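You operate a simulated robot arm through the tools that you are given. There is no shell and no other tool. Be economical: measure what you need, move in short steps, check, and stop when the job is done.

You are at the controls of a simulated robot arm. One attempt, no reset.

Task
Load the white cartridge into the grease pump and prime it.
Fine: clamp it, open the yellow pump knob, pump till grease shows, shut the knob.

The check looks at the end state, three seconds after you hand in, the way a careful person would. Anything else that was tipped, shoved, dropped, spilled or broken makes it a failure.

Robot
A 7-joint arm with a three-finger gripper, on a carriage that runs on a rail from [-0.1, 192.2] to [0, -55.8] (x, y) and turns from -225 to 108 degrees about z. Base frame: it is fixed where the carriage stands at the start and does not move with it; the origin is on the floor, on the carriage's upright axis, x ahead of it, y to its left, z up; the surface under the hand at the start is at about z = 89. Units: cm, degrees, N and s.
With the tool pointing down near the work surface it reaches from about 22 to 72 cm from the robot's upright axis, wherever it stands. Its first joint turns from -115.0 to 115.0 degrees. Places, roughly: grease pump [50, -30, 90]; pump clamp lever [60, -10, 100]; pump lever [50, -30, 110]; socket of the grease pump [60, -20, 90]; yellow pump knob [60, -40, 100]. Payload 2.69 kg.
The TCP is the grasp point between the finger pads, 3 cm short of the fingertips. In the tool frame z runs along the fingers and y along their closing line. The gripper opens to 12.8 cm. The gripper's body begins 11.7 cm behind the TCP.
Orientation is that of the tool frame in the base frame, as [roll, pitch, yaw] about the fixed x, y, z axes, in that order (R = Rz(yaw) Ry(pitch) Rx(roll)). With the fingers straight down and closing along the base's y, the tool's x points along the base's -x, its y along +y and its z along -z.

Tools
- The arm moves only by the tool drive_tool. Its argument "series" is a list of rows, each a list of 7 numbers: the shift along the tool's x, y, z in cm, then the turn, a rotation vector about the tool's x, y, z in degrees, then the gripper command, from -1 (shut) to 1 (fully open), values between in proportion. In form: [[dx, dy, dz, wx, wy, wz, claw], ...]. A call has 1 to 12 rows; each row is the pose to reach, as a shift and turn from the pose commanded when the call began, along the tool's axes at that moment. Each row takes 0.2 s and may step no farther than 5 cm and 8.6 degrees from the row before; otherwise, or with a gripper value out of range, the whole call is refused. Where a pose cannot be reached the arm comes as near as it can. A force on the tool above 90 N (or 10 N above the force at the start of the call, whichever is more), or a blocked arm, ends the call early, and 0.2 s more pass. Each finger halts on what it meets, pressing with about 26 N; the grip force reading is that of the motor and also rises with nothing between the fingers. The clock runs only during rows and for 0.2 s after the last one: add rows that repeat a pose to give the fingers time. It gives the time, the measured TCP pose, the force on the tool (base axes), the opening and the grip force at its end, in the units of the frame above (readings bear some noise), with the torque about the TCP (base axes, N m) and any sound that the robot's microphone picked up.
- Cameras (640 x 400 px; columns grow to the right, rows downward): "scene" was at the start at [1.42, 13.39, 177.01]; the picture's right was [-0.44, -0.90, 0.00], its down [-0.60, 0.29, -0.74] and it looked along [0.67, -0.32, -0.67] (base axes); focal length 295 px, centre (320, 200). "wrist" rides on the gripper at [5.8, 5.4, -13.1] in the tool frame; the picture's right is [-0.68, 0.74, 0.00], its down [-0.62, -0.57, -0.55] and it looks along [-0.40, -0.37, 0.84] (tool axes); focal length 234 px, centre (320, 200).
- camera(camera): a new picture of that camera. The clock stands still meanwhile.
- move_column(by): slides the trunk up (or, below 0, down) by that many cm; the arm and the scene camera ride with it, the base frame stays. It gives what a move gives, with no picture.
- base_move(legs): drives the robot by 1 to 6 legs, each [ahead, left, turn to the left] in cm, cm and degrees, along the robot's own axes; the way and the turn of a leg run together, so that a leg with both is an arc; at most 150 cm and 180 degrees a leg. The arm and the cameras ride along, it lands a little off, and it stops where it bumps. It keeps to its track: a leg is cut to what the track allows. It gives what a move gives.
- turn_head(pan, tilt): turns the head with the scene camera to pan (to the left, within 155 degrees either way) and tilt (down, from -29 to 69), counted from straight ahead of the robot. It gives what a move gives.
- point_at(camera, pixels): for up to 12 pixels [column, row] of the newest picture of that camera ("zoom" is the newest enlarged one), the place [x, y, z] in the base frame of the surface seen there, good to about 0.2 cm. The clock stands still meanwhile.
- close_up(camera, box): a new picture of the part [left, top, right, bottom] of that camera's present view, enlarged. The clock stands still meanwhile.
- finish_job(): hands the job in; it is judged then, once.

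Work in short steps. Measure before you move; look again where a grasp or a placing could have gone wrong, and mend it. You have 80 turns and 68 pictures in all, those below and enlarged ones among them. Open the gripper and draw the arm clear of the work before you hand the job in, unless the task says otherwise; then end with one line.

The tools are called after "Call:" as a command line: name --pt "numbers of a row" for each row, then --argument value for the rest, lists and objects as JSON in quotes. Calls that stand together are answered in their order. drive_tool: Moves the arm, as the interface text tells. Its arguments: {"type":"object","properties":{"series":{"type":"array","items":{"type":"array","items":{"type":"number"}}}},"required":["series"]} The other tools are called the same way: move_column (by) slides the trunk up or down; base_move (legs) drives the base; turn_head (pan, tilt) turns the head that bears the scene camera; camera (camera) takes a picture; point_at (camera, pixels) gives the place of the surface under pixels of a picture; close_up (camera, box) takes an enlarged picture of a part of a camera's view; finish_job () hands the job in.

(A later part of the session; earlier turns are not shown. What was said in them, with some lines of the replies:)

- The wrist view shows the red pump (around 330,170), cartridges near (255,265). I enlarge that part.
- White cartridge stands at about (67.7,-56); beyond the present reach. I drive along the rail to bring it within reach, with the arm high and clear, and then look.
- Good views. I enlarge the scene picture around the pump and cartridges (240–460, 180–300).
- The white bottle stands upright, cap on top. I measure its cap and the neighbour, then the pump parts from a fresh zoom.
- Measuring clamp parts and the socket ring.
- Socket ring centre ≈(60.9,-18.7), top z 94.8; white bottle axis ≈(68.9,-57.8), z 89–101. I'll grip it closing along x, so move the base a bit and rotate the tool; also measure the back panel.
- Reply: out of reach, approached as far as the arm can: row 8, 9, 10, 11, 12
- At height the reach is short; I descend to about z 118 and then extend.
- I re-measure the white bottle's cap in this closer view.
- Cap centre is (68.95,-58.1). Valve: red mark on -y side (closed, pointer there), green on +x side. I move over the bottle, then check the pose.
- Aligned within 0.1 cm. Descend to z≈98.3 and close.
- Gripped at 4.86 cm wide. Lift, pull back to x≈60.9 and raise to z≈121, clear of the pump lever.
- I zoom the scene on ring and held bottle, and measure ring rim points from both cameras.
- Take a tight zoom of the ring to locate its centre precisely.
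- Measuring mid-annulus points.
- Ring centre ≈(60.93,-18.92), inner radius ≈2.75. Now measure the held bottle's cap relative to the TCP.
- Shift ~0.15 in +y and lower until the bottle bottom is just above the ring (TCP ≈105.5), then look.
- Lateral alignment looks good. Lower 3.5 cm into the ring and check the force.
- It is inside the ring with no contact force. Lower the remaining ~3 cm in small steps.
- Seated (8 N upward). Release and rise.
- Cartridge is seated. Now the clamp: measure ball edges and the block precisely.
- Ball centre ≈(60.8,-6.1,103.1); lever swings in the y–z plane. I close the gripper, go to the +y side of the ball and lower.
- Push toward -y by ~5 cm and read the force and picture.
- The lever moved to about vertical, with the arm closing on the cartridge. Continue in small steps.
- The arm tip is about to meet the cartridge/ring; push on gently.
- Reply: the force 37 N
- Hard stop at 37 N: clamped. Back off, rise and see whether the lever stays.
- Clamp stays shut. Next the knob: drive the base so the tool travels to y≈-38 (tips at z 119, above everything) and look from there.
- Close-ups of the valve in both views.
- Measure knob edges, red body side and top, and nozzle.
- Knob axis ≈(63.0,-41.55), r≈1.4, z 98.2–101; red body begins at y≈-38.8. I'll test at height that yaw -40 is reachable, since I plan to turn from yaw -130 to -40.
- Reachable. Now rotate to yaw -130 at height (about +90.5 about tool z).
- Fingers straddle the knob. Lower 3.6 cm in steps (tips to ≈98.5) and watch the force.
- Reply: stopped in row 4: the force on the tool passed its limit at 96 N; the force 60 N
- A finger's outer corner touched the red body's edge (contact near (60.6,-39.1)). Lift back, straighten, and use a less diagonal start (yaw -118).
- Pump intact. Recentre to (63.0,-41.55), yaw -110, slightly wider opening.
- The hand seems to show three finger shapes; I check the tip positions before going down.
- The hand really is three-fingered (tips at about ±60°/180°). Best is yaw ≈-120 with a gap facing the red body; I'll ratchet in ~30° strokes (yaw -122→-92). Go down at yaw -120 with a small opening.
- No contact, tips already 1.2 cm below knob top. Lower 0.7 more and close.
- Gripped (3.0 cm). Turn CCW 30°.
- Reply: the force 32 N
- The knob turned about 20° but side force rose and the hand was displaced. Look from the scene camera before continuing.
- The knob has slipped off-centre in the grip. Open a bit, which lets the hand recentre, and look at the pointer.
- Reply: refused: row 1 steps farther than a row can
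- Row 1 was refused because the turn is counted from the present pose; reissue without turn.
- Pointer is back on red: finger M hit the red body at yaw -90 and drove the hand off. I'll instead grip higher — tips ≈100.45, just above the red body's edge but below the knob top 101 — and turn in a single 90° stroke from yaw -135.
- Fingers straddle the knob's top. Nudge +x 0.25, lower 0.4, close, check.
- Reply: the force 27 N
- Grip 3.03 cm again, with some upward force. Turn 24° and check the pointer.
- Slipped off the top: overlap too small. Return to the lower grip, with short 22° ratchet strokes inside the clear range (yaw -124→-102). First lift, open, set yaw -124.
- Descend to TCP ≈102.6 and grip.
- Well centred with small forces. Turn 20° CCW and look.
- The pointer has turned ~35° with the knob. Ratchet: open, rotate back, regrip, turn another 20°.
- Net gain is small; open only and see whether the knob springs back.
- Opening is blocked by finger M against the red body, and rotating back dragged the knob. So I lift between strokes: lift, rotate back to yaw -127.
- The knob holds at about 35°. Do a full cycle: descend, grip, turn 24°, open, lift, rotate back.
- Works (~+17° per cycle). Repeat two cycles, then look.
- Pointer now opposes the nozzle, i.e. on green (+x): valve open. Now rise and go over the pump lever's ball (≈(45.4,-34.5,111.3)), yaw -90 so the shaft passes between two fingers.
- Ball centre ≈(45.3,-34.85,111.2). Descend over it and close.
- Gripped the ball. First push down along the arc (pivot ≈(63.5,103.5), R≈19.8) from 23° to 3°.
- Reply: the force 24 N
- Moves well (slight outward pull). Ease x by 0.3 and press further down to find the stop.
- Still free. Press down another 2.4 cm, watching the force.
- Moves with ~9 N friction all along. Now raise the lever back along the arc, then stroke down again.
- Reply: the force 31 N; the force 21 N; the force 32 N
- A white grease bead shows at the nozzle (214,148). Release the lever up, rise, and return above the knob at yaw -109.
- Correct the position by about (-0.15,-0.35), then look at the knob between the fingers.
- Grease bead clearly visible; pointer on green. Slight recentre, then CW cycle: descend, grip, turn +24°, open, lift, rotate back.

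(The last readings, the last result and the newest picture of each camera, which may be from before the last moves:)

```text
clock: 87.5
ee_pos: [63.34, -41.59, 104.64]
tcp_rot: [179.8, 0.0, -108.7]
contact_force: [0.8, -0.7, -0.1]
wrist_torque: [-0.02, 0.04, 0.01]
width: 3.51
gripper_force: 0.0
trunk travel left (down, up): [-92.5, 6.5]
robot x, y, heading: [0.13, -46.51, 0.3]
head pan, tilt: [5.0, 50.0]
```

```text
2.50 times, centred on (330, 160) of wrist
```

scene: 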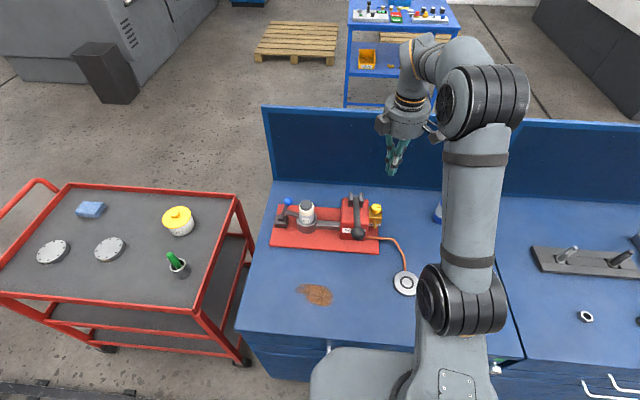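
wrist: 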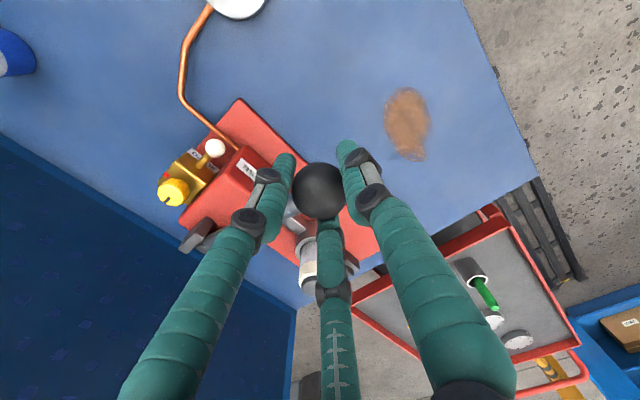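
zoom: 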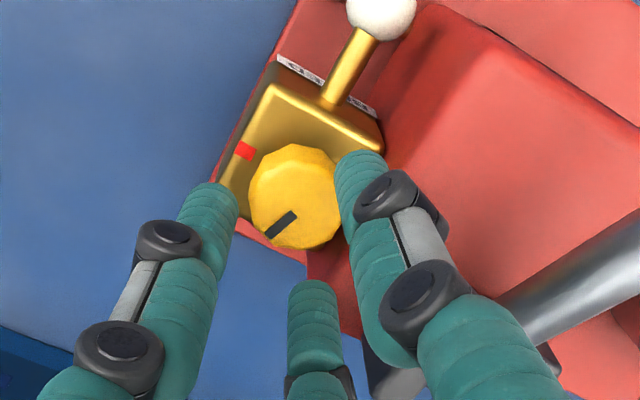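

It works, ~20° per cycle. Three more cycles, then look.

Call:
drive_tool --pt "0 0 1.0 0 0 0 -0.45" --pt "0 0 2.0 0 0 0 -0.45" --pt "0 0 2.0 0 0 0 -1" --pt "0 0 2.0 0 0 0 -1" --pt "0 0 2.0 0 0 8 -1" --pt "0 0 2.0 0 0 16 -1" --pt "0 0 2.0 0 0 23 -1" --pt "0 0 2.0 0 0 23 -0.5" --pt "0 0 0 0 0 23 -0.45" --pt "0 0 0 0 0 16 -0.45" --pt "0 0 0 0 0 8 -0.45" --pt "0 0 0 0 0 0 -0.45"

Call:
drive_tool --pt "0 0 1.0 0 0 0 -0.45" --pt "0 0 2.0 0 0 0 -0.45" --pt "0 0 2.0 0 0 0 -1" --pt "0 0 2.0 0 0 0 -1" --pt "0 0 2.0 0 0 8 -1" --pt "0 0 2.0 0 0 16 -1" --pt "0 0 2.0 0 0 23 -1" --pt "0 0 2.0 0 0 23 -0.5" --pt "0 0 0 0 0 23 -0.45" --pt "0 0 0 0 0 16 -0.45" --pt "0 0 0 0 0 8 -0.45" --pt "0 0 0 0 0 0 -0.45"

Call:
drive_tool --pt "0 0 1.0 0 0 0 -0.45" --pt "0 0 2.0 0 0 0 -0.45" --pt "0 0 2.0 0 0 0 -1" --pt "0 0 2.0 0 0 0 -1" --pt "0 0 2.0 0 0 8 -1" --pt "0 0 2.0 0 0 16 -1" --pt "0 0 2.0 0 0 23 -1" --pt "0 0 2.0 0 0 23 -0.5" --pt "0 0 0 0 0 23 -0.45" --pt "0 0 0 0 0 16 -0.45" --pt "0 0 0 0 0 8 -0.45" --pt "0 0 0 0 0 0 -0.45"

Call:
close_up --camera "wrist" --box '[250, 80, 410, 240]'

```text
clock: 90.0
ee_pos: [63.19, -41.63, 104.86]
tcp_rot: [179.8, 0.1, -108.6]
contact_force: [0.6, 0.0, 0.9]
wrist_torque: [0.03, -0.01, -0.04]
width: 3.5
gripper_force: 0.1
trunk travel left (down, up): [-92.5, 6.5]
robot x, y, heading: [0.52, -46.48, 0.3]
head pan, tilt: [5.0, 50.0]
```

```text
clock: 92.7
ee_pos: [63.33, -41.46, 104.74]
tcp_rot: [179.8, 0.0, -108.6]
contact_force: [0.2, -0.8, 0.3]
wrist_torque: [0.01, 0.04, 0.0]
width: 3.51
gripper_force: 0.1
trunk travel left (down, up): [-92.5, 6.5]
robot x, y, heading: [-0.03, -46.2, 0.5]
head pan, tilt: [5.0, 50.0]
```

```text
clock: 95.2
ee_pos: [63.34, -41.53, 104.75]
tcp_rot: [179.8, -0.1, -108.6]
contact_force: [0.4, 0.0, 0.1]
wrist_torque: [0.01, 0.01, 0.01]
width: 3.5
gripper_force: 0.1
trunk travel left (down, up): [-92.5, 6.5]
robot x, y, heading: [-0.13, -46.68, 0.4]
head pan, tilt: [5.0, 50.0]
```

```text
2.50 times, centred on (330, 160) of wrist
```

zoom: 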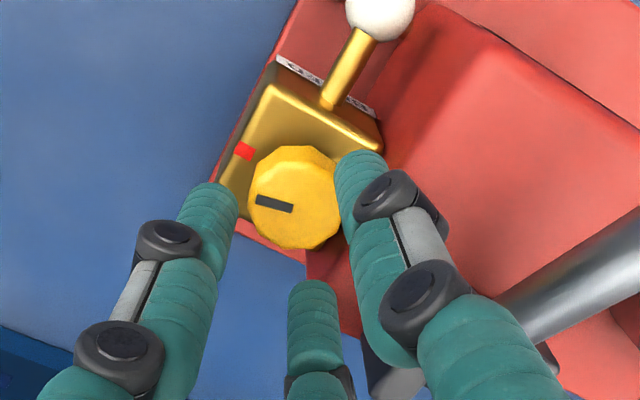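

About 13° remain to the starting (red) direction. One more cycle with 18° turn.

Call:
drive_tool --pt "0 0 1.0 0 0 0 -0.45" --pt "0 0 2.0 0 0 0 -0.45" --pt "0 0 2.0 0 0 0 -1" --pt "0 0 2.0 0 0 0 -1" --pt "0 0 2.0 0 0 6 -1" --pt "0 0 2.0 0 0 12 -1" --pt "0 0 2.0 0 0 18 -1" --pt "0 0 2.0 0 0 18 -0.5" --pt "0 0 0 0 0 18 -0.45" --pt "0 0 0 0 0 12 -0.45" --pt "0 0 0 0 0 6 -0.45" --pt "0 0 0 0 0 0 -0.45"

Call:
close_up --camera "wrist" --box '[250, 80, 410, 240]'

```text
clock: 97.8
ee_pos: [63.3, -41.45, 104.67]
tcp_rot: [179.8, 0.1, -108.6]
contact_force: [0.6, -0.4, 0.9]
wrist_torque: [-0.02, -0.02, 0.0]
width: 3.5
gripper_force: 0.1
trunk travel left (down, up): [-92.5, 6.5]
robot x, y, heading: [-0.08, -46.12, 0.4]
head pan, tilt: [5.0, 50.0]
```

```text
2.50 times, centred on (330, 160) of wrist
```

zoom: 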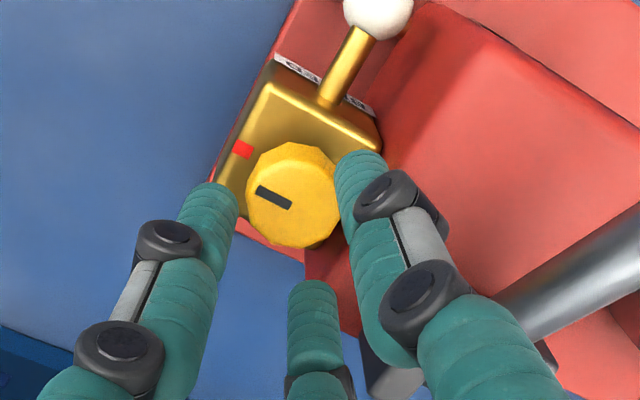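

Pointer is back on red. Raise the arm clear and take a final look.

Call:
drive_tool --pt "0 0 -4.5 0 0 0 -0.45" --pt "0 0 -9 0 0 0 -0.45" --pt "0 0 -13.5 0 0 0 -0.2" --pt "0 0 -18 0 0 0 0.2" --pt "2 0 -21 0 0 0 0.6" --pt "6 0 -23 0 0 0 1" --pt "10 0 -24 0 0 0 1" --pt "12 0 -24 0 0 0 1" --pt "12 0 -24 0 0 0 1"

Call:
close_up --camera "scene" --box '[265, 185, 393, 265]'

Call:
camera --camera "scene"

```text
clock: 99.8
ee_pos: [59.47, -53.05, 128.59]
tcp_rot: [179.8, -0.1, -108.7]
contact_force: [-0.3, 0.1, -0.8]
wrist_torque: [0.01, -0.01, -0.03]
width: 12.81
gripper_force: 0.0
trunk travel left (down, up): [-92.5, 6.5]
robot x, y, heading: [-0.07, -46.67, 0.5]
head pan, tilt: [5.0, 50.0]
```

```text
5.00 times, centred on (329, 225) of scene
```

zoom: 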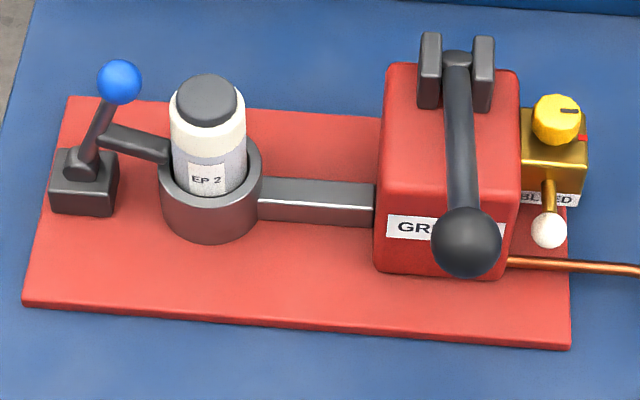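

```text
2 pictures are left
```

scene: 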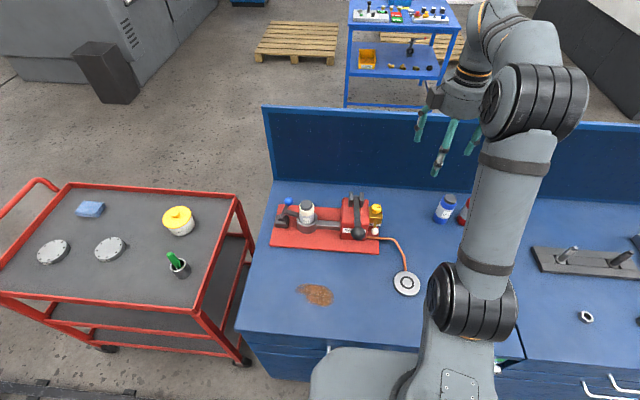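

The last picture shows the cartridge seated and clamped, a grease bead at the nozzle, the pointer back on red and the arm clear, so I hand in.

Call:
finish_job

```text
The job is handed in.
```

The white cartridge is loaded and clamped, grease shows at the bleed nozzle, and the yellow knob is shut with its pointer back on the red mark. One finger hit the red pump body with 96 N while I was reaching for the knob, and I saw no damage or shift afterwards.
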